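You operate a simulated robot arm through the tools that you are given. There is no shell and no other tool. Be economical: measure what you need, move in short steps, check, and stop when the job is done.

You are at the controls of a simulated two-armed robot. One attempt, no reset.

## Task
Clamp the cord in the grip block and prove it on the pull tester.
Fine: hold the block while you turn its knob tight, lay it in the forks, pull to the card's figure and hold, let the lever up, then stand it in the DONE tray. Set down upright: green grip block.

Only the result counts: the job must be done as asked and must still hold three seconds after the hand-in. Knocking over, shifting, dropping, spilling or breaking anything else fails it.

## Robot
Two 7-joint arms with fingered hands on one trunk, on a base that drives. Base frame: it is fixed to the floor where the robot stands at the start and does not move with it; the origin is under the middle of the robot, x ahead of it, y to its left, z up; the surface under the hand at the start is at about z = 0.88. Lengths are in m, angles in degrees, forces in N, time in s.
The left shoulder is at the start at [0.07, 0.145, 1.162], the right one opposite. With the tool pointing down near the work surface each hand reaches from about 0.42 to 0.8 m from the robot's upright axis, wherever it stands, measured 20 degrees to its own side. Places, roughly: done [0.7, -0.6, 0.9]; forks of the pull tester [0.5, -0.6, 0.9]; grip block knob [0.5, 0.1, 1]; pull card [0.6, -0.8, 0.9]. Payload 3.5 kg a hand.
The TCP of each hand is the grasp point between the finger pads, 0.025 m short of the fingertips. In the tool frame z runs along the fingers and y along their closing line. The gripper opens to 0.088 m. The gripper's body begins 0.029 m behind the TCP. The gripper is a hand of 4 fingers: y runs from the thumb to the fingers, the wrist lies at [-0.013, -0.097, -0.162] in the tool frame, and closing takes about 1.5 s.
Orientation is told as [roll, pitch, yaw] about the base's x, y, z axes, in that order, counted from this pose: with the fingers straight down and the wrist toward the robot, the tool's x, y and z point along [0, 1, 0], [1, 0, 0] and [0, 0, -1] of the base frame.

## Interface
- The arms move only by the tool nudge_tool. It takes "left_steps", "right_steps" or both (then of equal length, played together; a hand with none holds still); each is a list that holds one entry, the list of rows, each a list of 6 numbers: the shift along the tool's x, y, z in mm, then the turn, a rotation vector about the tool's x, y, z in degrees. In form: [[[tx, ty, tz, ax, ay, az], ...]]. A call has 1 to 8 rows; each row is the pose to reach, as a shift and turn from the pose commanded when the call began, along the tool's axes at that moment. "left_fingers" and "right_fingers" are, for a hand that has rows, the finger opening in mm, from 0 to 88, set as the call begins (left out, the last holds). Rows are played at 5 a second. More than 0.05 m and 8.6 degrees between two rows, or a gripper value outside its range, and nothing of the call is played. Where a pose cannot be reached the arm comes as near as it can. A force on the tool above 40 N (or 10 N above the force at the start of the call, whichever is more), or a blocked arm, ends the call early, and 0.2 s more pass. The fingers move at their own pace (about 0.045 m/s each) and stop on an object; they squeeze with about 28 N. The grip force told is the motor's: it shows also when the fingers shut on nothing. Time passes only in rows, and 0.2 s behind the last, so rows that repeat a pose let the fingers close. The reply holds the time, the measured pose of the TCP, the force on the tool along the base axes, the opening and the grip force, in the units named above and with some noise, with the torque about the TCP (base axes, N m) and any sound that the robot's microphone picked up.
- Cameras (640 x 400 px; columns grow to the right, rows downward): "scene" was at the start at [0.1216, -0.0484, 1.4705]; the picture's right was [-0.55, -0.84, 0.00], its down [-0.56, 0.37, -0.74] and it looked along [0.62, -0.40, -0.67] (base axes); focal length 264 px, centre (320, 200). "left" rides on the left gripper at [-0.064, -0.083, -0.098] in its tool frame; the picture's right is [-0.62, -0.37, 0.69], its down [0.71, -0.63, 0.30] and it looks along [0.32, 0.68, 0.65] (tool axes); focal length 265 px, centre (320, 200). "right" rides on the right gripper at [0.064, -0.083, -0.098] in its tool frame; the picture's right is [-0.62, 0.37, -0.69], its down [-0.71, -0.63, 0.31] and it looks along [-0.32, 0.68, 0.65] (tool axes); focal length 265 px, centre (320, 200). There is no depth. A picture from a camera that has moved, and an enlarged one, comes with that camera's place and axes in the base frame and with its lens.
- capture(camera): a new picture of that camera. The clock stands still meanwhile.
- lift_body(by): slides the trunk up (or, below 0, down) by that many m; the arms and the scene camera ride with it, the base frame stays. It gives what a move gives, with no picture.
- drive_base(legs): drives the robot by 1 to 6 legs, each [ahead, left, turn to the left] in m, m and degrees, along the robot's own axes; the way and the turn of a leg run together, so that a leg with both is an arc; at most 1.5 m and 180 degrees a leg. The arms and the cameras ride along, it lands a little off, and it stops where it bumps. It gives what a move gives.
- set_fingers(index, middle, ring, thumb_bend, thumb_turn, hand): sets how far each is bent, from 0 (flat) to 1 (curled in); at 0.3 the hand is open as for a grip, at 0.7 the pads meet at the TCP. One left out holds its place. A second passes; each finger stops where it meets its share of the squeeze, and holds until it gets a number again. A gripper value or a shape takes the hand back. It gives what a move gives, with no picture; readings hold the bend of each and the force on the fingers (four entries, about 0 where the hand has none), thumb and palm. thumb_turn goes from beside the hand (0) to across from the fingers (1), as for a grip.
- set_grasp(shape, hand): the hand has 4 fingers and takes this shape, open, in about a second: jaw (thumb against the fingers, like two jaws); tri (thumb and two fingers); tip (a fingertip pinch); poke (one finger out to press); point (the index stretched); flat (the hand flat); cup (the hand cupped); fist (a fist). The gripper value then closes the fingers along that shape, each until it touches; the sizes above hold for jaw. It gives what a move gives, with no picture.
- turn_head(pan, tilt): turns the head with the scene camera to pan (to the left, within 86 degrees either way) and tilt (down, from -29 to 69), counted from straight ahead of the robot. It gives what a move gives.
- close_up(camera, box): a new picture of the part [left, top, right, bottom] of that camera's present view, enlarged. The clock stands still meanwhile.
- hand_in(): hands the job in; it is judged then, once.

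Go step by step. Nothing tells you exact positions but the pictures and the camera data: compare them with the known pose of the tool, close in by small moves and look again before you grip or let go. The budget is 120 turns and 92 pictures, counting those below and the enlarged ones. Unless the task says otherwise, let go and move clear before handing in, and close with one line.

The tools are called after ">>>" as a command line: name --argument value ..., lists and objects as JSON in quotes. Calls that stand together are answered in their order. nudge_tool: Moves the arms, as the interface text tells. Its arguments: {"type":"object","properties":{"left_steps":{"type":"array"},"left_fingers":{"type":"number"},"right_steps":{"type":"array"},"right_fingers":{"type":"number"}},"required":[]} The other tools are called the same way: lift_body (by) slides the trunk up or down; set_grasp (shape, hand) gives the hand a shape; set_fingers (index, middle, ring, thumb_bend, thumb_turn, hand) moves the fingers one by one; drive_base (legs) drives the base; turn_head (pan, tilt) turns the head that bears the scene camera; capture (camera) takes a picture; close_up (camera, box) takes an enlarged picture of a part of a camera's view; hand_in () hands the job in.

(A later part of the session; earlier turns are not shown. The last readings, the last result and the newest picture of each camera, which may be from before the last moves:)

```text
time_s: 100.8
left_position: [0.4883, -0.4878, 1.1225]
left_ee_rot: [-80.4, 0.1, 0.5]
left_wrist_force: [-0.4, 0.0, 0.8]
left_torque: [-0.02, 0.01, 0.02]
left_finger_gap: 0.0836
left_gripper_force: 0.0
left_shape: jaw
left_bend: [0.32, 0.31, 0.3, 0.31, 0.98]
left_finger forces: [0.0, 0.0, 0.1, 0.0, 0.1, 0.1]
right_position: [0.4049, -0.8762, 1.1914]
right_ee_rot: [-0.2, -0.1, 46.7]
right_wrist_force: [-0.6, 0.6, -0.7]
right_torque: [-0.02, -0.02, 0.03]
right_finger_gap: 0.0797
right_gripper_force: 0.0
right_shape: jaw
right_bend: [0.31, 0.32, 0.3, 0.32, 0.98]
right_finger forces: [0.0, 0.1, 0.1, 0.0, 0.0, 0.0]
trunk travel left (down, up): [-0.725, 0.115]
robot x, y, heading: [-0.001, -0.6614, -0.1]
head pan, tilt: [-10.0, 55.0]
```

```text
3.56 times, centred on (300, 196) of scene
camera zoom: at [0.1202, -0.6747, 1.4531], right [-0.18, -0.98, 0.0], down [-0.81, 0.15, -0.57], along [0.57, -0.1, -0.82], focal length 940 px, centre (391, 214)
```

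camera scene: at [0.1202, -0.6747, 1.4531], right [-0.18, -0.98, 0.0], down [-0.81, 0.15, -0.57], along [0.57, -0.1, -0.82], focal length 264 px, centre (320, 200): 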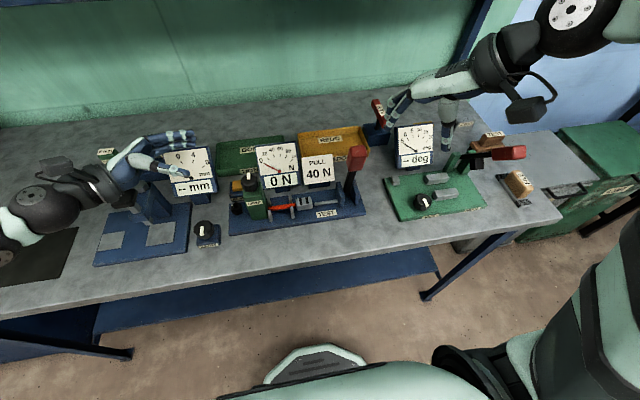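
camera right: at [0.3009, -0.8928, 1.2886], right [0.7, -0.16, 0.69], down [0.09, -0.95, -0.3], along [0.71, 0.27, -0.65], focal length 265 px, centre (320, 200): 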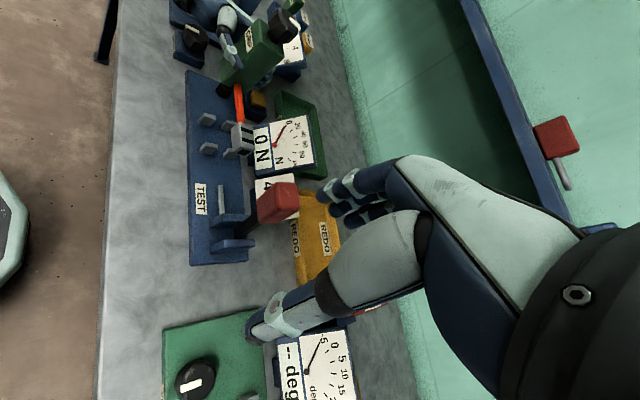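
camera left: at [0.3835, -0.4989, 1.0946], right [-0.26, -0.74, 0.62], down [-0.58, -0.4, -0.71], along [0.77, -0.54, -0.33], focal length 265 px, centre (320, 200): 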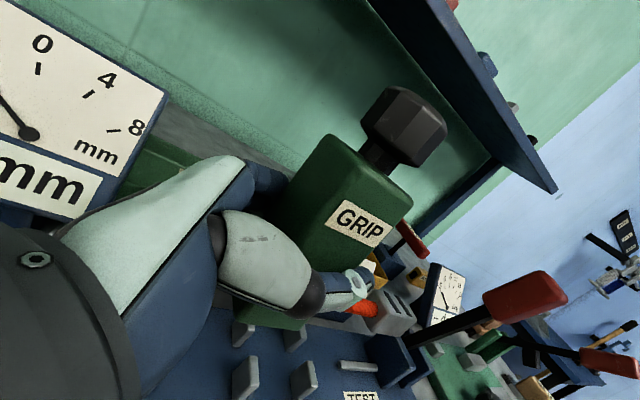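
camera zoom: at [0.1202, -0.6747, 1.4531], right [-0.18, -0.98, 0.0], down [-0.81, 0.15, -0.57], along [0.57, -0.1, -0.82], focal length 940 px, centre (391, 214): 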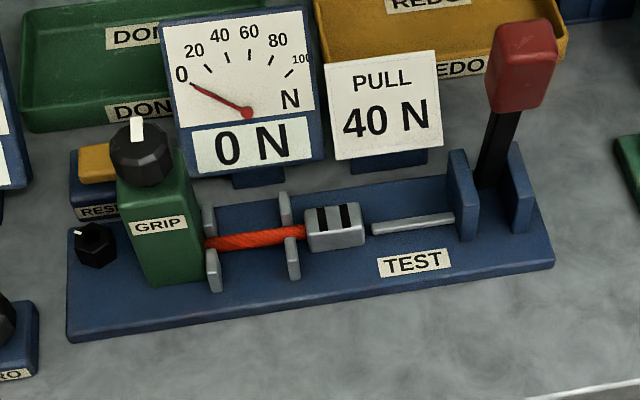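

The block is seated with the cord in both forks, ready to pull. The lever leans ~12° toward me and swings in the x–z plane, with its red handle near (0.455, -0.805, 1.085). I bring the right hand over it at yaw 90.

>>> nudge_tool --right_steps '[[[2, 12, 0, 0, 0, -8], [5, 28, 0, 0, 0, -16], [8, 44, 0, 0, 0, -24], [10, 60, 0, 0, 0, -32], [12, 75, 0, 0, 0, -40], [13, 87, 0, 0, 0, -43.4], [13, 87, 0, 0, 0, -43.4]]]'

>>> capture --camera "right"

>>> close_up --camera "scene" --box '[230, 100, 422, 220]'

```text
time_s: 102.4
left_position: [0.4905, -0.4879, 1.1227]
left_ee_rot: [-80.3, 0.2, 0.5]
left_wrist_force: [0.6, 0.1, 0.0]
left_torque: [0.0, -0.01, 0.0]
left_finger_gap: 0.0835
left_gripper_force: 0.0
left_shape: jaw
left_bend: [0.32, 0.31, 0.3, 0.31, 0.98]
left_finger forces: [0.0, 0.1, 0.1, 0.0, 0.0, 0.0]
right_position: [0.4575, -0.8058, 1.1919]
right_ee_rot: [-0.1, 0.2, 90.2]
right_wrist_force: [0.0, -0.2, 0.1]
right_torque: [0.0, 0.01, -0.02]
right_finger_gap: 0.0799
right_gripper_force: 0.1
right_shape: jaw
right_bend: [0.31, 0.32, 0.3, 0.32, 0.98]
right_finger forces: [0.0, 0.0, 0.0, 0.1, 0.0, 0.0]
trunk travel left (down, up): [-0.725, 0.115]
robot x, y, heading: [-0.0009, -0.664, -0.4]
head pan, tilt: [-10.0, 55.0]
```

```text
21 pictures are left
camera right: at [0.3928, -0.8891, 1.2898], right [0.62, 0.37, 0.69], down [0.72, -0.63, -0.3], along [0.32, 0.68, -0.65], focal length 265 px, centre (320, 200)
```

right: 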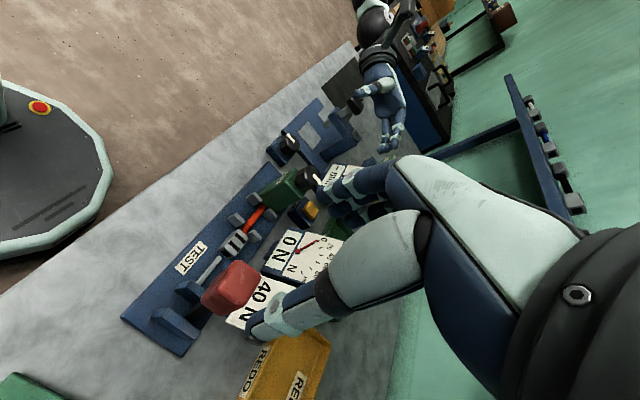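

```text
3.33 times, centred on (326, 160) of scene
camera zoom: at [0.1212, -0.6765, 1.453], right [-0.18, -0.98, 0.0], down [-0.81, 0.15, -0.57], along [0.56, -0.1, -0.82], focal length 881 px, centre (300, 333)
```

zoom: 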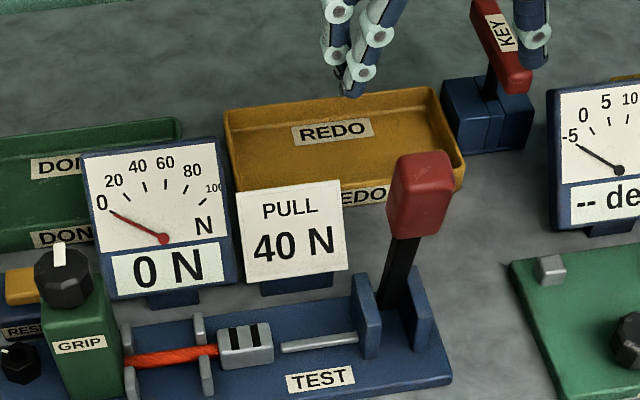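

>>> nudge_tool --right_steps '[[[-8, -2, 25, 0, 0, 0], [-13, -3, 50, 0, 0, 0], [-13, -3, 75, 0, 0, 0], [-13, -3, 100, 0, 0, 0], [-13, -3, 118, 0, 0, 0], [-13, -3, 118, 0, 0, 0]]]'

>>> close_up --camera "scene" --box '[230, 100, 422, 220]'

```text
time_s: 103.8
left_position: [0.4915, -0.4894, 1.1215]
left_ee_rot: [-80.4, 0.2, 0.4]
left_wrist_force: [-0.6, -0.1, -0.3]
left_torque: [0.01, 0.03, -0.02]
left_finger_gap: 0.0834
left_gripper_force: 0.1
left_shape: jaw
left_bend: [0.32, 0.31, 0.3, 0.31, 0.98]
left_finger forces: [0.0, 0.0, 0.0, 0.1, 0.0, 0.0]
right_position: [0.4696, -0.8082, 1.0727]
right_ee_rot: [-0.1, 0.1, 90.1]
right_wrist_force: [0.0, 0.5, 0.2]
right_torque: [-0.01, -0.04, 0.01]
right_finger_gap: 0.0801
right_gripper_force: 0.0
right_shape: jaw
right_bend: [0.31, 0.32, 0.3, 0.32, 0.98]
right_finger forces: [0.1, 0.1, 0.0, 0.0, 0.0, 0.0]
trunk travel left (down, up): [-0.725, 0.115]
robot x, y, heading: [-0.0037, -0.6627, -0.4]
head pan, tilt: [-10.0, 55.0]
```

```text
3.33 times, centred on (326, 160) of scene
camera zoom: at [0.1214, -0.6765, 1.453], right [-0.18, -0.98, 0.0], down [-0.81, 0.15, -0.57], along [0.56, -0.1, -0.82], focal length 881 px, centre (300, 333)
```

zoom: 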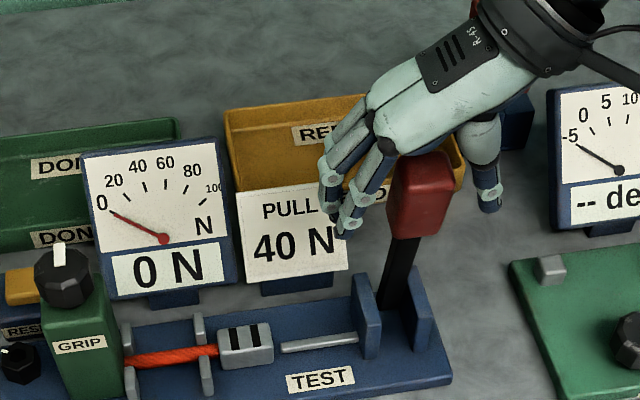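

>>> nudge_tool --right_steps '[[[0, 0, 0, 0, 0, 0], [0, 0, 0, 0, 0, 0], [0, 0, 0, 0, 0, 0], [0, 0, 0, 0, 0, 0], [0, 0, 0, 0, 0, 0], [0, 0, 0, 0, 0, 0], [0, 0, 0, 0, 0, 0], [0, 0, 0, 0, 0, 0]]]' --right_fingers 10

>>> nudge_tool --right_steps '[[[5, 0, 0, 0, -2, 0], [10, 0, 0.5, 0, -4, 0], [10, 0, 0.5, 0, -4, 0]]]'

>>> close_up --camera "scene" --box '[230, 100, 422, 220]'

```text
time_s: 105.6
left_position: [0.4899, -0.4885, 1.1229]
left_ee_rot: [-80.3, 0.2, 0.5]
left_wrist_force: [0.3, -0.1, 0.1]
left_torque: [0.01, 0.05, 0.01]
left_finger_gap: 0.0837
left_gripper_force: 0.2
left_shape: jaw
left_bend: [0.32, 0.31, 0.3, 0.31, 0.98]
left_finger forces: [0.0, 0.0, 0.0, 0.0, 0.0, 0.0]
right_position: [0.47, -0.8086, 1.0726]
right_ee_rot: [0.0, 0.0, 90.1]
right_wrist_force: [0.6, -0.4, -1.0]
right_torque: [0.0, 0.0, 0.05]
right_finger_gap: 0.0263
right_gripper_force: 27.8
right_shape: jaw
right_bend: [0.74, 0.54, 0.56, 0.74, 1.0]
right_finger forces: [14.0, 7.5, 3.2, 0.0, 25.8, 0.0]
trunk travel left (down, up): [-0.725, 0.115]
robot x, y, heading: [-0.0029, -0.6584, -0.4]
head pan, tilt: [-10.0, 55.0]
```

```text
time_s: 106.4
left_position: [0.4924, -0.4896, 1.1208]
left_ee_rot: [-80.2, 0.3, 0.5]
left_wrist_force: [-0.4, 0.6, -0.1]
left_torque: [-0.01, 0.0, -0.02]
left_finger_gap: 0.0835
left_gripper_force: 0.0
left_shape: jaw
left_bend: [0.32, 0.31, 0.3, 0.31, 0.98]
left_finger forces: [0.0, 0.1, 0.1, 0.0, 0.0, 0.1]
right_position: [0.4623, -0.8088, 1.0696]
right_ee_rot: [-3.9, 0.1, 90.1]
right_wrist_force: [1.2, -0.1, -7.7]
right_torque: [0.01, 0.01, 0.03]
right_finger_gap: 0.0261
right_gripper_force: 28.0
right_shape: jaw
right_bend: [0.74, 0.54, 0.57, 0.74, 1.0]
right_finger forces: [14.3, 7.4, 3.5, 0.1, 25.7, 0.0]
trunk travel left (down, up): [-0.725, 0.115]
robot x, y, heading: [-0.0049, -0.659, -0.6]
head pan, tilt: [-10.0, 55.0]
```

```text
3.33 times, centred on (326, 160) of scene
camera zoom: at [0.1237, -0.6771, 1.4527], right [-0.18, -0.98, 0.0], down [-0.81, 0.15, -0.57], along [0.56, -0.1, -0.82], focal length 881 px, centre (300, 333)
```

zoom: 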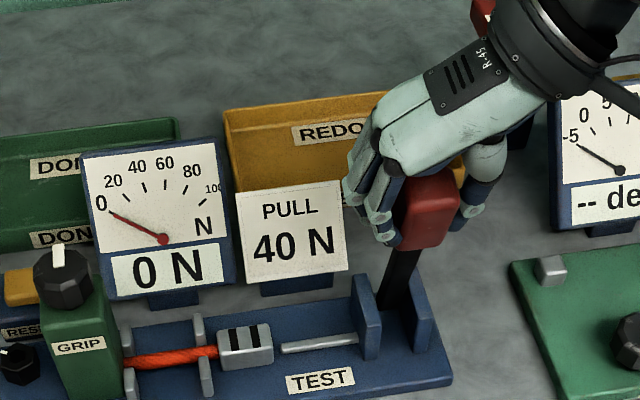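

The lever moves freely so far, the gauge still shows 0, and its arc heads down. I follow in small steps.

>>> nudge_tool --right_steps '[[[4, 0, 1.3, 0, -1.7, 0], [8.5, 0, 2.7, 0, -3.4, 0], [13, 0, 4, 0, -5, 0], [13, 0, 4, 0, -5, 0]]]'

>>> close_up --camera "scene" --box '[230, 100, 422, 220]'

```text
time_s: 107.4
left_position: [0.4928, -0.489, 1.1213]
left_ee_rot: [-80.3, 0.3, 0.5]
left_wrist_force: [0.9, -0.9, -0.5]
left_torque: [0.03, 0.03, 0.0]
left_finger_gap: 0.0835
left_gripper_force: 0.1
left_shape: jaw
left_bend: [0.32, 0.31, 0.3, 0.31, 0.98]
left_finger forces: [0.0, 0.0, 0.0, 0.0, 0.1, 0.1]
right_position: [0.4486, -0.81, 1.0672]
right_ee_rot: [-9.1, 0.1, 90.1]
right_wrist_force: [4.6, -0.8, -6.9]
right_torque: [0.0, -0.07, 0.05]
right_finger_gap: 0.0262
right_gripper_force: 28.0
right_shape: jaw
right_bend: [0.74, 0.55, 0.57, 0.74, 1.0]
right_finger forces: [13.9, 7.2, 4.2, 0.1, 26.3, 0.1]
trunk travel left (down, up): [-0.725, 0.115]
robot x, y, heading: [-0.0027, -0.6651, -0.5]
head pan, tilt: [-10.0, 55.0]
```

```text
3.33 times, centred on (326, 160) of scene
camera zoom: at [0.1238, -0.6775, 1.4528], right [-0.18, -0.98, 0.0], down [-0.81, 0.15, -0.57], along [0.56, -0.1, -0.82], focal length 881 px, centre (300, 333)
```

zoom: 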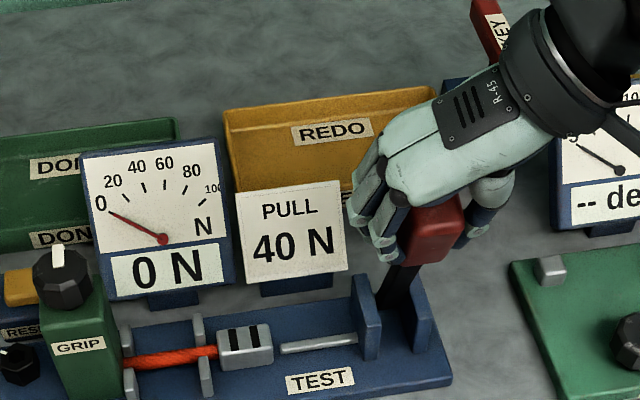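

>>> nudge_tool --right_steps '[[[4.5, 0, 1.4, 0, -1.7, 0], [9, 0, 2.8, 0, -3.4, 0], [13.5, 0, 4.2, 0, -5, 0], [13.5, 0, 4.2, 0, -5, 0]]]'

>>> close_up --camera "scene" --box '[230, 120, 390, 220]'

```text
time_s: 108.4
left_position: [0.4926, -0.4897, 1.1212]
left_ee_rot: [-80.3, 0.3, 0.6]
left_wrist_force: [-0.3, 0.5, 0.0]
left_torque: [-0.05, 0.01, 0.01]
left_finger_gap: 0.0836
left_gripper_force: 0.0
left_shape: jaw
left_bend: [0.32, 0.31, 0.3, 0.31, 0.98]
left_finger forces: [0.0, 0.0, 0.1, 0.0, 0.1, 0.0]
right_position: [0.4353, -0.8091, 1.0615]
right_ee_rot: [-14.0, 0.0, 90.1]
right_wrist_force: [4.5, -0.7, -8.7]
right_torque: [0.01, -0.07, 0.04]
right_finger_gap: 0.0262
right_gripper_force: 27.4
right_shape: jaw
right_bend: [0.74, 0.55, 0.57, 0.74, 1.0]
right_finger forces: [13.9, 7.4, 4.2, 0.0, 26.0, 0.0]
trunk travel left (down, up): [-0.725, 0.115]
robot x, y, heading: [-0.0027, -0.665, -0.2]
head pan, tilt: [-10.0, 55.0]
```

```text
4.00 times, centred on (310, 170) of scene
camera zoom: at [0.1241, -0.6773, 1.4527], right [-0.18, -0.98, 0.0], down [-0.81, 0.15, -0.57], along [0.56, -0.1, -0.82], focal length 1057 px, centre (360, 320)
```

zoom: 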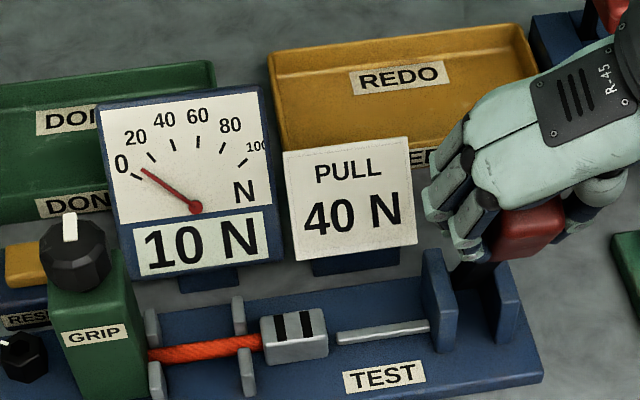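

The gauge reads 10 N. I go on another 5°.

>>> nudge_tool --right_steps '[[[4.7, 0, 1.3, 0, -1.7, 0], [9.5, 0, 2.6, 0, -3.4, 0], [14.2, 0, 3.9, 0, -5, 0], [14.2, 0, 3.9, 0, -5, 0]]]'

>>> close_up --camera "scene" --box '[230, 120, 390, 220]'

```text
time_s: 109.4
left_position: [0.4921, -0.4899, 1.122]
left_ee_rot: [-80.3, 0.3, 0.5]
left_wrist_force: [1.2, 0.1, 0.0]
left_torque: [0.0, -0.02, 0.0]
left_finger_gap: 0.0834
left_gripper_force: 0.0
left_shape: jaw
left_bend: [0.32, 0.31, 0.3, 0.31, 0.98]
left_finger forces: [0.0, 0.0, 0.1, 0.1, 0.1, 0.1]
right_position: [0.4219, -0.8089, 1.0534]
right_ee_rot: [-19.0, 0.1, 90.1]
right_wrist_force: [4.2, -1.4, -4.4]
right_torque: [-0.01, -0.1, 0.05]
right_finger_gap: 0.0264
right_gripper_force: 28.0
right_shape: jaw
right_bend: [0.74, 0.55, 0.57, 0.74, 1.0]
right_finger forces: [13.9, 7.3, 4.7, 0.0, 26.4, 0.0]
trunk travel left (down, up): [-0.725, 0.115]
robot x, y, heading: [-0.0029, -0.6617, -0.7]
head pan, tilt: [-10.0, 55.0]
```

```text
4.00 times, centred on (310, 170) of scene
camera zoom: at [0.1236, -0.6772, 1.4528], right [-0.18, -0.98, 0.0], down [-0.81, 0.15, -0.57], along [0.56, -0.1, -0.82], focal length 1057 px, centre (360, 320)
```

zoom: 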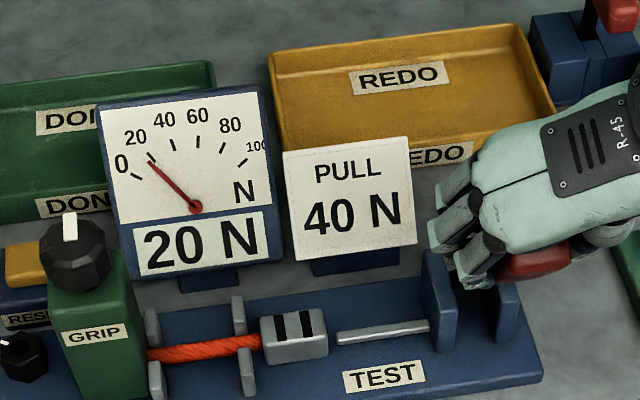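

20 N, so about 2 N per degree. I continue about 9°.

>>> nudge_tool --right_steps '[[[5, 0, 1.3, 0, -1.7, 0], [10, 0, 2.6, 0, -3.4, 0], [14.6, 0, 4, 0, -5, 0], [18.5, 0, 5.3, 0, -6.4, 0], [22.5, 0, 6.7, 0, -7.7, 0], [26.3, 0, 8, 0, -9, 0], [26.3, 0, 8, 0, -9, 0]]]'

>>> close_up --camera "scene" --box '[230, 120, 390, 220]'

```text
time_s: 111.0
left_position: [0.4923, -0.4899, 1.121]
left_ee_rot: [-80.3, 0.3, 0.6]
left_wrist_force: [0.8, -0.2, 0.1]
left_torque: [-0.04, 0.01, -0.02]
left_finger_gap: 0.0836
left_gripper_force: 0.1
left_shape: jaw
left_bend: [0.32, 0.31, 0.3, 0.31, 0.98]
left_finger forces: [0.0, 0.0, 0.0, 0.0, 0.1, 0.0]
right_position: [0.401, -0.8091, 1.0358]
right_ee_rot: [-27.9, 0.0, 90.2]
right_wrist_force: [6.0, -1.5, -5.3]
right_torque: [0.03, -0.12, 0.07]
right_finger_gap: 0.0262
right_gripper_force: 27.6
right_shape: jaw
right_bend: [0.74, 0.55, 0.57, 0.74, 1.0]
right_finger forces: [13.8, 7.4, 5.4, 0.0, 27.0, 0.0]
trunk travel left (down, up): [-0.725, 0.115]
robot x, y, heading: [-0.0028, -0.6592, -0.3]
head pan, tilt: [-10.0, 55.0]
```

```text
4.00 times, centred on (310, 170) of scene
camera zoom: at [0.124, -0.677, 1.4527], right [-0.18, -0.98, 0.0], down [-0.81, 0.15, -0.57], along [0.56, -0.1, -0.82], focal length 1057 px, centre (360, 320)
```

zoom: 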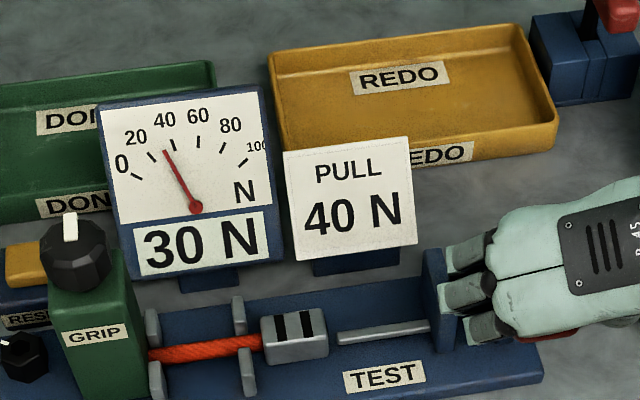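

30 N shown, with the needle nearly at 40. I add a few more degrees.

>>> nudge_tool --right_steps '[[[4, 0, 1.3, 0, -1.3, 0], [8, 0, 2.7, 0, -2.7, 0], [11.7, 0, 4, 0, -4, 0], [11.7, 0, 4, 0, -4, 0]]]'

>>> close_up --camera "scene" --box '[250, 135, 330, 185]'

```text
time_s: 112.0
left_position: [0.4923, -0.4895, 1.1216]
left_ee_rot: [-80.2, 0.3, 0.5]
left_wrist_force: [0.6, -0.1, -1.0]
left_torque: [0.01, 0.0, 0.01]
left_finger_gap: 0.0835
left_gripper_force: 0.0
left_shape: jaw
left_bend: [0.32, 0.31, 0.3, 0.31, 0.98]
left_finger forces: [0.0, 0.1, 0.0, 0.0, 0.0, 0.0]
right_position: [0.3922, -0.8105, 1.0271]
right_ee_rot: [-31.9, 0.1, 90.0]
right_wrist_force: [4.9, -0.9, -3.1]
right_torque: [-0.01, -0.13, 0.08]
right_finger_gap: 0.026
right_gripper_force: 28.0
right_shape: jaw
right_bend: [0.74, 0.55, 0.57, 0.74, 1.0]
right_finger forces: [14.0, 7.6, 5.6, 0.0, 26.8, 0.1]
trunk travel left (down, up): [-0.725, 0.115]
robot x, y, heading: [-0.0031, -0.6593, -0.4]
head pan, tilt: [-10.0, 55.0]
```

```text
8.00 times, centred on (290, 160) of scene
camera zoom: at [0.1237, -0.6768, 1.4528], right [-0.18, -0.98, 0.0], down [-0.81, 0.15, -0.57], along [0.56, -0.1, -0.82], focal length 2114 px, centre (560, 520)
```

zoom: 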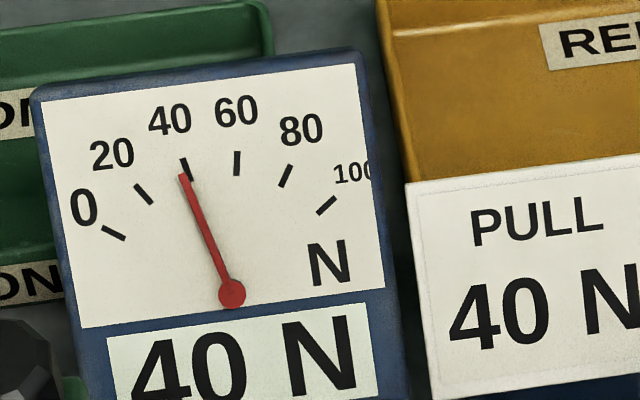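

The display shows 40 N with the needle just under the mark. I add a touch more, hold about 4 s and check.

>>> nudge_tool --right_steps '[[[3, 0, 1, 0, -1, 0], [3, 0, 1, 0, -1, 0], [3, 0, 1, 0, -1, 0], [3, 0, 1, 0, -1, 0], [3, 0, 1, 0, -1, 0], [3, 0, 1, 0, -1, 0], [3, 0, 1, 0, -1, 0], [3, 0, 1, 0, -1, 0]]]'

>>> close_up --camera "scene" --box '[250, 135, 330, 185]'

>>> nudge_tool --right_steps '[[[0, 0, 0, 0, 0, 0], [0, 0, 0, 0, 0, 0], [0, 0, 0, 0, 0, 0], [0, 0, 0, 0, 0, 0], [0, 0, 0, 0, 0, 0], [0, 0, 0, 0, 0, 0], [0, 0, 0, 0, 0, 0], [0, 0, 0, 0, 0, 0]]]'

>>> nudge_tool --right_steps '[[[0, 0, 0, 0, 0, 0], [0, 0, 0, 0, 0, 0], [0, 0, 0, 0, 0, 0], [0, 0, 0, 0, 0, 0], [0, 0, 0, 0, 0, 0], [0, 0, 0, 0, 0, 0], [0, 0, 0, 0, 0, 0], [0, 0, 0, 0, 0, 0]]]'

```text
time_s: 113.8
left_position: [0.492, -0.4876, 1.1224]
left_ee_rot: [-80.4, 0.3, 0.5]
left_wrist_force: [0.6, 0.2, 0.3]
left_torque: [0.01, -0.03, -0.01]
left_finger_gap: 0.0837
left_gripper_force: 0.0
left_shape: jaw
left_bend: [0.32, 0.31, 0.3, 0.31, 0.98]
left_finger forces: [0.1, 0.0, 0.1, 0.0, 0.0, 0.1]
right_position: [0.3904, -0.8091, 1.0253]
right_ee_rot: [-33.1, 0.1, 90.1]
right_wrist_force: [4.9, -2.0, -3.5]
right_torque: [0.01, -0.13, 0.03]
right_finger_gap: 0.0263
right_gripper_force: 28.7
right_shape: jaw
right_bend: [0.74, 0.55, 0.57, 0.74, 1.0]
right_finger forces: [13.8, 7.6, 5.5, 0.0, 27.2, 0.1]
trunk travel left (down, up): [-0.725, 0.115]
robot x, y, heading: [0.0005, -0.6612, -0.3]
head pan, tilt: [-10.0, 55.0]
```

```text
8.00 times, centred on (290, 160) of scene
camera zoom: at [0.1235, -0.6772, 1.4528], right [-0.18, -0.98, 0.0], down [-0.81, 0.15, -0.57], along [0.56, -0.1, -0.82], focal length 2114 px, centre (560, 520)
```

zoom: 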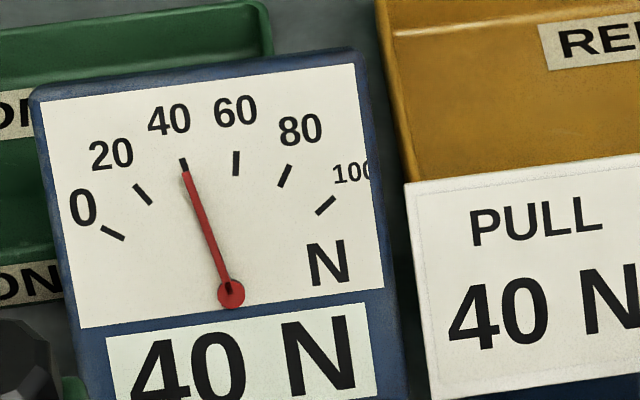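

```text
time_s: 115.6
left_position: [0.4914, -0.4893, 1.1208]
left_ee_rot: [-80.3, 0.3, 0.6]
left_wrist_force: [0.5, -0.2, 0.3]
left_torque: [0.0, -0.01, 0.01]
left_finger_gap: 0.0836
left_gripper_force: 0.0
left_shape: jaw
left_bend: [0.32, 0.31, 0.3, 0.31, 0.98]
left_finger forces: [0.0, 0.1, 0.0, 0.1, 0.0, 0.1]
right_position: [0.3911, -0.8104, 1.0249]
right_ee_rot: [-33.0, 0.0, 90.2]
right_wrist_force: [4.0, -1.1, -4.4]
right_torque: [0.01, -0.1, 0.06]
right_finger_gap: 0.0261
right_gripper_force: 27.5
right_shape: jaw
right_bend: [0.74, 0.55, 0.57, 0.74, 1.0]
right_finger forces: [13.7, 7.5, 5.6, 0.1, 27.0, 0.0]
trunk travel left (down, up): [-0.725, 0.115]
robot x, y, heading: [0.0009, -0.6615, -0.5]
head pan, tilt: [-10.0, 55.0]
```

```text
time_s: 117.4
left_position: [0.4919, -0.4889, 1.1209]
left_ee_rot: [-80.3, 0.3, 0.5]
left_wrist_force: [-0.7, 1.2, -0.9]
left_torque: [-0.01, 0.01, -0.01]
left_finger_gap: 0.0836
left_gripper_force: 0.1
left_shape: jaw
left_bend: [0.32, 0.31, 0.3, 0.31, 0.98]
left_finger forces: [0.0, 0.0, 0.1, 0.0, 0.1, 0.1]
right_position: [0.3902, -0.8097, 1.0253]
right_ee_rot: [-33.0, 0.1, 90.1]
right_wrist_force: [4.5, -1.9, -3.6]
right_torque: [0.0, -0.11, 0.03]
right_finger_gap: 0.0262
right_gripper_force: 28.3
right_shape: jaw
right_bend: [0.74, 0.55, 0.57, 0.74, 1.0]
right_finger forces: [13.8, 7.4, 5.6, 0.1, 27.1, 0.0]
trunk travel left (down, up): [-0.725, 0.115]
robot x, y, heading: [-0.001, -0.6579, -0.2]
head pan, tilt: [-10.0, 55.0]
```

The needle sits on 40 N and has held over 5 s. I hold a little longer, then let the lever up along the same arc.

>>> nudge_tool --right_steps '[[[0, 0, 0, 0, 0, 0], [0, 0, 0, 0, 0, 0], [0, 0, 0, 0, 0, 0], [0, 0, 0, 0, 0, 0], [0, 0, 0, 0, 0, 0], [0, 0, 0, 0, 0, 0], [0, 0, 0, 0, 0, 0], [0, 0, 0, 0, 0, 0]]]'

>>> nudge_tool --right_steps '[[[-14.5, 0, -3.1, 0, 5, 0], [-28, 0, -4.8, 0, 9.5, 0], [-41.7, 0, -6.5, 0, 14, 0], [-57.3, 0, -6, 0, 19, 0], [-71.6, 0, -3.5, 0, 24, 0], [-84.4, 0, 1.9, 0, 29, 0], [-92.5, 0, 3.6, 0, 33, 0], [-92.5, 0, 3.6, 0, 33, 0]]]'

>>> close_up --camera "scene" --box '[230, 100, 422, 220]'

```text
time_s: 119.2
left_position: [0.4915, -0.4902, 1.1213]
left_ee_rot: [-80.2, 0.4, 0.5]
left_wrist_force: [0.9, 0.1, 0.5]
left_torque: [-0.04, 0.0, -0.01]
left_finger_gap: 0.0836
left_gripper_force: 0.1
left_shape: jaw
left_bend: [0.32, 0.31, 0.3, 0.31, 0.98]
left_finger forces: [0.0, 0.0, 0.1, 0.0, 0.0, 0.0]
right_position: [0.391, -0.8102, 1.0252]
right_ee_rot: [-33.1, 0.0, 90.1]
right_wrist_force: [4.1, -0.9, -4.2]
right_torque: [0.0, -0.13, 0.02]
right_finger_gap: 0.0259
right_gripper_force: 28.0
right_shape: jaw
right_bend: [0.74, 0.55, 0.57, 0.74, 1.0]
right_finger forces: [13.8, 7.4, 5.6, 0.1, 27.1, 0.1]
trunk travel left (down, up): [-0.725, 0.115]
robot x, y, heading: [-0.0003, -0.6624, -0.3]
head pan, tilt: [-10.0, 55.0]
```

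```text
time_s: 121.0
left_position: [0.4922, -0.4888, 1.1217]
left_ee_rot: [-80.3, 0.3, 0.5]
left_wrist_force: [-0.4, 0.2, 0.7]
left_torque: [0.03, 0.03, 0.0]
left_finger_gap: 0.0836
left_gripper_force: 0.0
left_shape: jaw
left_bend: [0.32, 0.31, 0.3, 0.31, 0.98]
left_finger forces: [0.0, 0.1, 0.0, 0.1, 0.0, 0.0]
right_position: [0.471, -0.8089, 1.0736]
right_ee_rot: [0.1, 0.1, 90.0]
right_wrist_force: [1.6, -1.5, -6.1]
right_torque: [0.02, -0.04, 0.03]
right_finger_gap: 0.0259
right_gripper_force: 28.6
right_shape: jaw
right_bend: [0.74, 0.55, 0.57, 0.74, 1.0]
right_finger forces: [14.2, 7.3, 4.5, 0.0, 26.3, 0.0]
trunk travel left (down, up): [-0.725, 0.115]
robot x, y, heading: [-0.0026, -0.6608, -0.2]
head pan, tilt: [-10.0, 55.0]
```

```text
3.33 times, centred on (326, 160) of scene
camera zoom: at [0.1232, -0.6772, 1.4528], right [-0.18, -0.98, 0.0], down [-0.81, 0.15, -0.57], along [0.56, -0.1, -0.82], focal length 881 px, centre (300, 333)
```

zoom: 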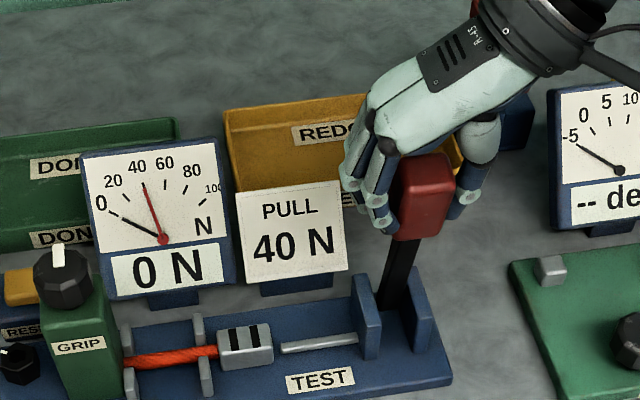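

The lever is back up at 0 N and the red peak pointer stays at 40 N. I release the handle and lift the right hand, while the left rises and rotates to fingers-down to pick the block from above.

>>> nudge_tool --right_steps '[[[0, 0, 0, 0, 0, 0], [0, 0, 0, 0, 0, 0], [0, 0, 0, 0, 0, 0], [0, 0, 0, 0, 0, 0], [0, 0, -20, 0, 0, 0], [0, 0, -50, 0, 0, 0], [0, 0, -85, 0, 0, 0], [0, 0, -120, 0, 0, 0]]]' --right_fingers 84 --left_steps '[[[-10, 0, -2, 0, 8, 0], [-20, 0, -4, 0, 16, 0], [-30, 0, -6, 0, 24, 0], [-40, 0, -8, 0, 32, 0], [-50, 0, -9, 0, 40, 0], [-60, 0, -10, 0, 48, 0], [-70, 0, -12, 0, 56, 0], [-79, 0, -14, 0, 64, 0]]]'

>>> nudge_tool --left_steps '[[[0, 0, 0, 0, 8, 0], [0, 0, 0, 0, 16.4, 0], [0, 0, 0, 0, 16.4, 0], [0, 0, 0, 0, 16.4, 0]]]' --right_steps '[[[20, -25, 0, 0, 0, 8], [35, -55, 0, 0, 0, 16], [50, -85, 0, 0, 0, 24], [60, -110, 0, 0, 0, 32]]]'

>>> close_up --camera "scene" --box '[150, 90, 390, 240]'

```text
time_s: 122.8
left_position: [0.4907, -0.4906, 1.203]
left_ee_rot: [-16.1, 0.2, 0.5]
left_wrist_force: [-0.1, -0.3, -0.7]
left_torque: [0.02, -0.02, 0.0]
left_finger_gap: 0.0834
left_gripper_force: 0.1
left_shape: jaw
left_bend: [0.32, 0.31, 0.3, 0.31, 0.98]
left_finger forces: [0.0, 0.1, 0.1, 0.1, 0.1, 0.1]
right_position: [0.4695, -0.8101, 1.1945]
right_ee_rot: [-0.1, 0.0, 90.0]
right_wrist_force: [0.0, -0.2, 0.0]
right_torque: [0.02, 0.02, -0.01]
right_finger_gap: 0.0836
right_gripper_force: 0.1
right_shape: jaw
right_bend: [0.32, 0.31, 0.3, 0.31, 0.98]
right_finger forces: [0.1, 0.1, 0.0, 0.0, 0.0, 0.0]
trunk travel left (down, up): [-0.725, 0.115]
robot x, y, heading: [0.0011, -0.6612, -0.0]
head pan, tilt: [-10.0, 55.0]
```

```text
time_s: 123.8
left_position: [0.5182, -0.4831, 1.1818]
left_ee_rot: [-0.3, 0.7, 0.6]
left_wrist_force: [-1.2, 0.0, 0.0]
left_torque: [-0.02, 0.01, -0.01]
left_finger_gap: 0.0838
left_gripper_force: 0.0
left_shape: jaw
left_bend: [0.32, 0.31, 0.3, 0.31, 0.98]
left_finger forces: [0.1, 0.1, 0.1, 0.1, 0.0, 0.1]
left hand out of reach, approached as far as the arm can: row 2, 3
right_position: [0.4069, -0.9189, 1.1938]
right_ee_rot: [-0.3, 0.0, 57.9]
right_wrist_force: [0.5, -0.8, -0.1]
right_torque: [0.02, 0.01, -0.01]
right_finger_gap: 0.0838
right_gripper_force: 0.1
right_shape: jaw
right_bend: [0.32, 0.31, 0.3, 0.31, 0.98]
right_finger forces: [0.0, 0.0, 0.0, 0.0, 0.0, 0.0]
trunk travel left (down, up): [-0.725, 0.115]
robot x, y, heading: [0.0025, -0.6618, -0.3]
head pan, tilt: [-10.0, 55.0]
```

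```text
2.67 times, centred on (270, 165) of scene
camera zoom: at [0.1207, -0.676, 1.4531], right [-0.18, -0.98, 0.0], down [-0.81, 0.15, -0.57], along [0.56, -0.1, -0.82], focal length 705 px, centre (453, 293)
```

zoom: 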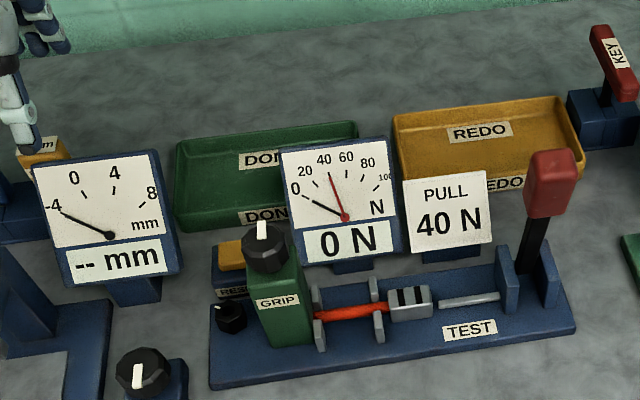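

The DONE tray spans x 0.65–0.74, y -0.48 to -0.68. I move the left hand over the block, still high.

>>> nudge_tool --left_steps '[[[-20, -5, 10, 0, 0, 0], [-45, -12, 25, 0, 0, 0], [-70, -18, 45, 0, 0, 0], [-95, -25, 70, 0, 0, 0], [-107, -28, 100, 0, 0, 0], [-107, -28, 100, 0, 0, 0]]]'

>>> capture --camera "scene"

```text
time_s: 125.2
left_position: [0.464, -0.5984, 1.102]
left_ee_rot: [0.2, 0.2, 0.5]
left_wrist_force: [0.1, -0.1, 0.0]
left_torque: [0.02, -0.03, 0.04]
left_finger_gap: 0.0837
left_gripper_force: 0.1
left_shape: jaw
left_bend: [0.32, 0.31, 0.3, 0.31, 0.98]
left_finger forces: [0.0, 0.0, 0.0, 0.0, 0.0, 0.0]
left hand out of reach, approached as far as the arm can: row 1, 2, 3, 4
right_position: [0.4084, -0.9187, 1.1941]
right_ee_rot: [0.1, 0.0, 58.2]
right_wrist_force: [0.2, -0.5, 0.7]
right_torque: [-0.01, -0.02, 0.02]
right_finger_gap: 0.0837
right_gripper_force: 0.0
right_shape: jaw
right_bend: [0.32, 0.31, 0.3, 0.31, 0.98]
right_finger forces: [0.1, 0.0, 0.1, 0.0, 0.1, 0.1]
trunk travel left (down, up): [-0.725, 0.115]
robot x, y, heading: [0.0009, -0.6576, -0.2]
head pan, tilt: [-10.0, 55.0]
```

```text
9 pictures are left
camera scene: at [0.1223, -0.6767, 1.4529], right [-0.18, -0.98, 0.0], down [-0.81, 0.15, -0.57], along [0.56, -0.1, -0.82], focal length 264 px, centre (320, 200)
```

scene: 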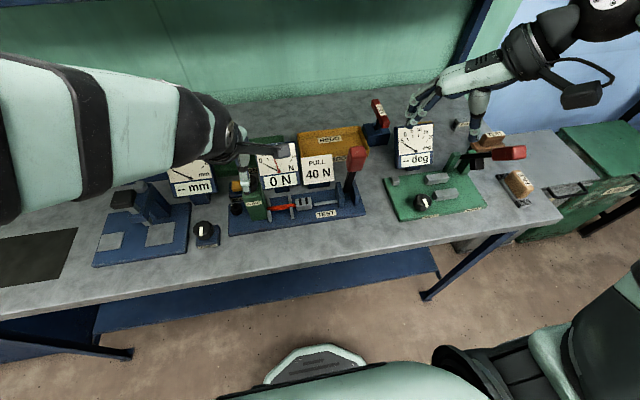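

>>> nudge_tool --left_steps '[[[4, 13, 10, 0, 0, 0], [8, 26, 20, 0, 0, 0], [8, 26, 40, 0, 0, 0], [8, 26, 40, 0, 0, 0]]]'

>>> capture --camera "left"

```text
time_s: 126.2
left_position: [0.4906, -0.5883, 1.0623]
left_ee_rot: [0.1, 0.2, 0.5]
left_wrist_force: [0.0, -0.9, -0.2]
left_torque: [0.02, -0.01, 0.01]
left_finger_gap: 0.0838
left_gripper_force: 0.1
left_shape: jaw
left_bend: [0.32, 0.31, 0.3, 0.31, 0.98]
left_finger forces: [0.0, 0.0, 0.0, 0.0, 0.1, 0.0]
right_position: [0.4063, -0.9194, 1.194]
right_ee_rot: [-0.2, 0.0, 58.1]
right_wrist_force: [0.0, 0.2, 0.5]
right_torque: [0.0, 0.01, -0.03]
right_finger_gap: 0.0837
right_gripper_force: 0.1
right_shape: jaw
right_bend: [0.32, 0.31, 0.3, 0.31, 0.98]
right_finger forces: [0.0, 0.1, 0.0, 0.0, 0.0, 0.1]
trunk travel left (down, up): [-0.725, 0.115]
robot x, y, heading: [-0.0003, -0.6573, -0.6]
head pan, tilt: [-10.0, 55.0]
```

```text
8 pictures are left
camera left: at [0.4074, -0.6527, 1.1618], right [-0.36, -0.62, -0.69], down [-0.64, 0.71, -0.3], along [0.68, 0.33, -0.66], focal length 265 px, centre (320, 200)
```

left: 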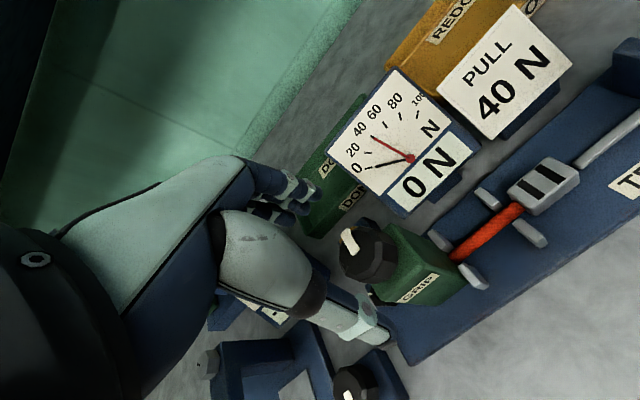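

The knob lies right under the hand at (0.494, -0.589). I descend so the fingers straddle the knob and reach the block body, then close.

>>> nudge_tool --left_steps '[[[0, 3, 20, 0, 0, 0], [0, 3, 40, 0, 0, 0], [0, 3, 55, 0, 0, 0], [0, 3, 62, 0, 0, 0], [0, 3, 66, 0, 0, 0], [0, 3, 66, 0, 0, 0]]]'

>>> capture --camera "left"

```text
time_s: 127.6
left_position: [0.4936, -0.5869, 0.9974]
left_ee_rot: [0.1, 0.2, 0.5]
left_wrist_force: [0.0, -0.5, -0.2]
left_torque: [-0.03, -0.02, 0.01]
left_finger_gap: 0.0839
left_gripper_force: 0.0
left_shape: jaw
left_bend: [0.32, 0.31, 0.3, 0.31, 0.98]
left_finger forces: [0.0, 0.0, 0.0, 0.0, 0.0, 0.1]
right_position: [0.4089, -0.9187, 1.1933]
right_ee_rot: [-0.1, 0.1, 58.0]
right_wrist_force: [0.7, 0.2, -0.2]
right_torque: [0.01, 0.0, -0.02]
right_finger_gap: 0.0834
right_gripper_force: 0.1
right_shape: jaw
right_bend: [0.32, 0.31, 0.3, 0.31, 0.98]
right_finger forces: [0.0, 0.0, 0.0, 0.0, 0.0, 0.0]
trunk travel left (down, up): [-0.725, 0.115]
robot x, y, heading: [0.0009, -0.6579, 0.0]
head pan, tilt: [-10.0, 55.0]
```

```text
7 pictures are left
camera left: at [0.4106, -0.6525, 1.0965], right [-0.37, -0.62, -0.69], down [-0.64, 0.71, -0.3], along [0.68, 0.33, -0.66], focal length 265 px, centre (320, 200)
```

left: 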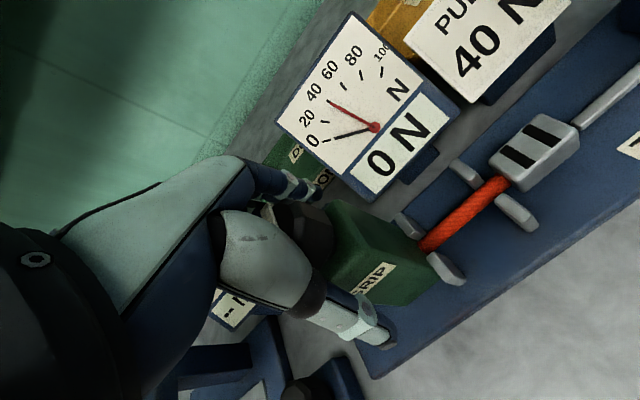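

>>> nudge_tool --left_steps '[[[0, 0, 2, 0, 0, 0], [0, 0, 4, 0, 0, 0], [0, 0, 4, 0, 0, 0]]]'

>>> nudge_tool --left_steps '[[[0, 0, 0, 0, 0, 0], [0, 0, 0, 0, 0, 0], [0, 0, 0, 0, 0, 0], [0, 0, 0, 0, 0, 0], [0, 0, 0, 0, 0, 0], [0, 0, 0, 0, 0, 0], [0, 0, 0, 0, 0, 0], [0, 0, 0, 0, 0, 0]]]' --left_fingers 5

>>> nudge_tool --left_steps '[[[0, 0, -4, 0, 0, 0], [0, 0, -10, 0, 0, 0], [0, 0, -16, 0, 0, 0], [0, 0, -16, 0, 0, 0]]]'

>>> capture --camera "left"

```text
time_s: 128.4
left_position: [0.4932, -0.5868, 0.9932]
left_ee_rot: [0.1, 0.2, 0.5]
left_wrist_force: [0.1, 0.2, 0.0]
left_torque: [0.02, -0.01, -0.01]
left_finger_gap: 0.0837
left_gripper_force: 0.1
left_shape: jaw
left_bend: [0.32, 0.31, 0.3, 0.31, 0.98]
left_finger forces: [0.0, 0.0, 0.1, 0.0, 0.1, 0.1]
right_position: [0.4081, -0.9191, 1.1946]
right_ee_rot: [-0.1, 0.0, 58.1]
right_wrist_force: [0.0, -1.3, 0.0]
right_torque: [0.02, 0.02, 0.01]
right_finger_gap: 0.0837
right_gripper_force: 0.0
right_shape: jaw
right_bend: [0.32, 0.31, 0.3, 0.31, 0.98]
right_finger forces: [0.0, 0.0, 0.1, 0.0, 0.0, 0.0]
trunk travel left (down, up): [-0.725, 0.115]
robot x, y, heading: [-0.0015, -0.6621, -0.3]
head pan, tilt: [-10.0, 55.0]
```

```text
time_s: 130.2
left_position: [0.4918, -0.5871, 0.9926]
left_ee_rot: [0.1, 0.3, 0.6]
left_wrist_force: [-0.8, 1.0, -0.5]
left_torque: [0.0, -0.02, -0.05]
left_finger_gap: 0.0363
left_gripper_force: 28.4
left_shape: jaw
left_bend: [0.74, 0.49, 0.54, 0.72, 1.0]
left_finger forces: [14.4, 8.1, 3.2, 0.1, 25.5, 0.0]
right_position: [0.4083, -0.9176, 1.193]
right_ee_rot: [0.0, 0.0, 58.1]
right_wrist_force: [-0.5, 0.0, -0.8]
right_torque: [-0.02, 0.0, 0.0]
right_finger_gap: 0.0835
right_gripper_force: 0.0
right_shape: jaw
right_bend: [0.32, 0.31, 0.3, 0.31, 0.98]
right_finger forces: [0.0, 0.1, 0.0, 0.1, 0.1, 0.0]
trunk travel left (down, up): [-0.725, 0.115]
robot x, y, heading: [-0.002, -0.6616, -0.2]
head pan, tilt: [-10.0, 55.0]
```

```text
time_s: 131.2
left_position: [0.4931, -0.5875, 1.0098]
left_ee_rot: [0.1, 0.3, 0.5]
left_wrist_force: [0.2, -0.1, -5.1]
left_torque: [0.0, 0.02, 0.02]
left_finger_gap: 0.0363
left_gripper_force: 28.1
left_shape: jaw
left_bend: [0.74, 0.49, 0.55, 0.72, 1.0]
left_finger forces: [15.1, 8.2, 2.5, 0.0, 25.1, 0.1]
right_position: [0.409, -0.9196, 1.1922]
right_ee_rot: [0.0, 0.1, 58.1]
right_wrist_force: [0.8, 0.2, -0.8]
right_torque: [0.02, 0.02, 0.0]
right_finger_gap: 0.0838
right_gripper_force: 0.1
right_shape: jaw
right_bend: [0.32, 0.31, 0.3, 0.31, 0.98]
right_finger forces: [0.1, 0.0, 0.1, 0.0, 0.0, 0.0]
trunk travel left (down, up): [-0.725, 0.115]
robot x, y, heading: [-0.0014, -0.6608, -0.6]
head pan, tilt: [-10.0, 55.0]
```

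```text
6 pictures are left
camera left: at [0.4108, -0.6517, 1.1087], right [-0.37, -0.62, -0.69], down [-0.64, 0.71, -0.3], along [0.68, 0.33, -0.66], focal length 265 px, centre (320, 200)
```

left: 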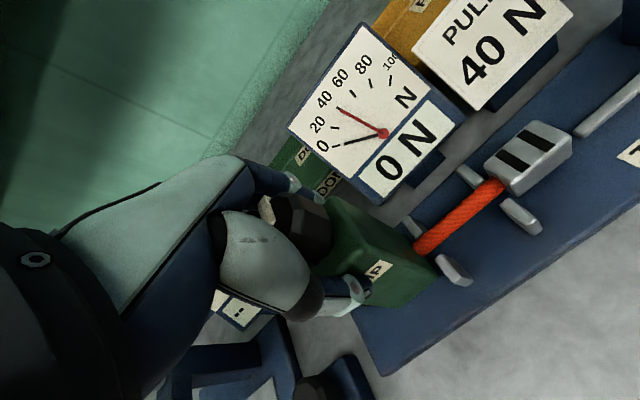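

The body grip is firm (36 mm gap, ~5 N weight). I raise it straight up out of the forks using the trunk, then a bit more with the arm.

>>> lift_body --by 0.1

>>> nudge_tool --left_steps '[[[0, 10, -10, 0, 0, 0], [5, 20, -25, 0, 0, 0], [10, 30, -35, 0, 0, 0], [20, 40, -40, 0, 0, 0], [20, 40, -40, 0, 0, 0]]]'

>>> capture --camera "scene"

```text
time_s: 132.6
left_position: [0.4933, -0.587, 1.109]
left_ee_rot: [0.1, 0.2, 0.5]
left_wrist_force: [-0.3, -0.4, -4.1]
left_torque: [0.06, 0.01, 0.0]
left_finger_gap: 0.0362
left_gripper_force: 27.9
left_shape: jaw
left_bend: [0.74, 0.49, 0.55, 0.72, 1.0]
left_finger forces: [15.1, 8.2, 2.5, 0.0, 25.0, 0.0]
right_position: [0.409, -0.9173, 1.2935]
right_ee_rot: [0.0, 0.1, 58.1]
right_wrist_force: [0.0, -0.8, 0.5]
right_torque: [0.0, -0.04, 0.0]
right_finger_gap: 0.0836
right_gripper_force: 0.2
right_shape: jaw
right_bend: [0.32, 0.31, 0.3, 0.31, 0.98]
right_finger forces: [0.1, 0.0, 0.0, 0.0, 0.0, 0.0]
trunk travel left (down, up): [-0.825, 0.015]
robot x, y, heading: [-0.0034, -0.6591, -0.4]
head pan, tilt: [-10.0, 55.0]
```

```text
time_s: 133.8
left_position: [0.5326, -0.5671, 1.15]
left_ee_rot: [0.0, 0.3, 0.6]
left_wrist_force: [0.7, -0.1, -4.4]
left_torque: [0.02, -0.02, 0.01]
left_finger_gap: 0.0364
left_gripper_force: 28.2
left_shape: jaw
left_bend: [0.74, 0.49, 0.55, 0.72, 1.0]
left_finger forces: [15.2, 8.4, 2.5, 0.0, 25.2, 0.0]
right_position: [0.4099, -0.9183, 1.2921]
right_ee_rot: [0.0, 0.1, 58.1]
right_wrist_force: [0.2, 0.0, -1.5]
right_torque: [-0.01, 0.01, -0.02]
right_finger_gap: 0.0836
right_gripper_force: 0.1
right_shape: jaw
right_bend: [0.32, 0.31, 0.3, 0.31, 0.98]
right_finger forces: [0.1, 0.1, 0.0, 0.0, 0.0, 0.1]
trunk travel left (down, up): [-0.825, 0.015]
robot x, y, heading: [-0.0011, -0.6612, -0.1]
head pan, tilt: [-10.0, 55.0]
```

```text
5 pictures are left
camera scene: at [0.1226, -0.6765, 1.5529], right [-0.18, -0.98, 0.0], down [-0.81, 0.15, -0.57], along [0.56, -0.1, -0.82], focal length 264 px, centre (320, 200)
```

scene: 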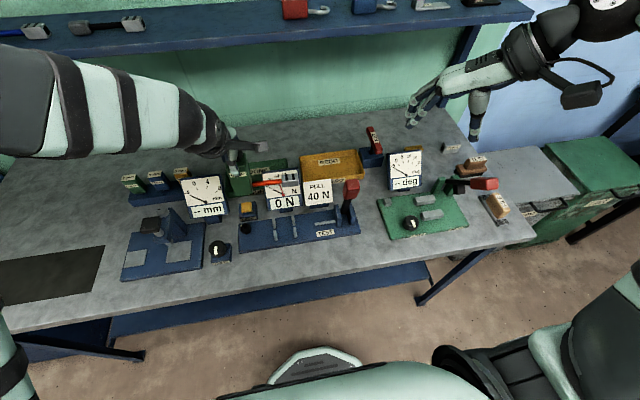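

The block clears everything at base height ~1.05. I carry it forward over the DONE tray.

>>> nudge_tool --left_steps '[[[8, 27, 0, 0, 0, 0], [16, 54, 0, 0, 0, 0], [24, 81, 0, 0, 0, 0], [32, 108, 0, 0, 0, 0], [40, 135, 0, 0, 0, 0], [44, 162, 0, 0, 0, 0], [44, 162, 0, 0, 0, 0]]]'

>>> close_up --camera "scene" --box '[190, 100, 350, 200]'

```text
time_s: 135.4
left_position: [0.6967, -0.5204, 1.1473]
left_ee_rot: [0.1, 0.3, 0.5]
left_wrist_force: [-0.4, -0.6, -5.5]
left_torque: [0.05, -0.03, 0.01]
left_finger_gap: 0.0363
left_gripper_force: 28.5
left_shape: jaw
left_bend: [0.74, 0.49, 0.55, 0.72, 1.0]
left_finger forces: [15.4, 8.5, 2.2, 0.0, 25.4, 0.1]
right_position: [0.4094, -0.9187, 1.2926]
right_ee_rot: [0.0, 0.1, 58.0]
right_wrist_force: [0.3, -0.2, -0.1]
right_torque: [0.02, 0.01, -0.02]
right_finger_gap: 0.0835
right_gripper_force: 0.1
right_shape: jaw
right_bend: [0.32, 0.31, 0.3, 0.31, 0.98]
right_finger forces: [0.0, 0.0, 0.0, 0.0, 0.0, 0.0]
trunk travel left (down, up): [-0.825, 0.015]
robot x, y, heading: [-0.0011, -0.6604, -0.2]
head pan, tilt: [-10.0, 55.0]
```

```text
4.00 times, centred on (270, 150) of scene
camera zoom: at [0.1225, -0.6766, 1.5529], right [-0.18, -0.98, 0.0], down [-0.81, 0.15, -0.57], along [0.56, -0.1, -0.82], focal length 1057 px, centre (520, 400)
```

zoom: 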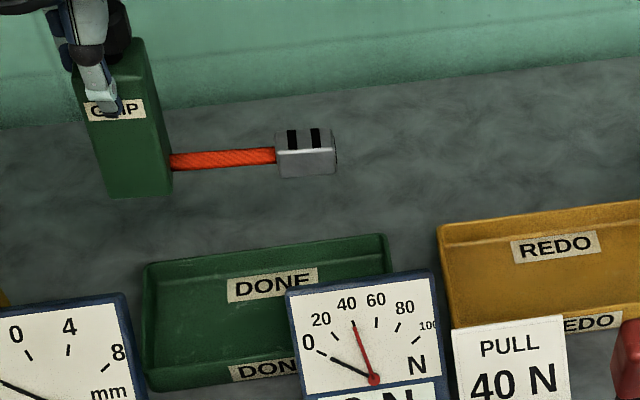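

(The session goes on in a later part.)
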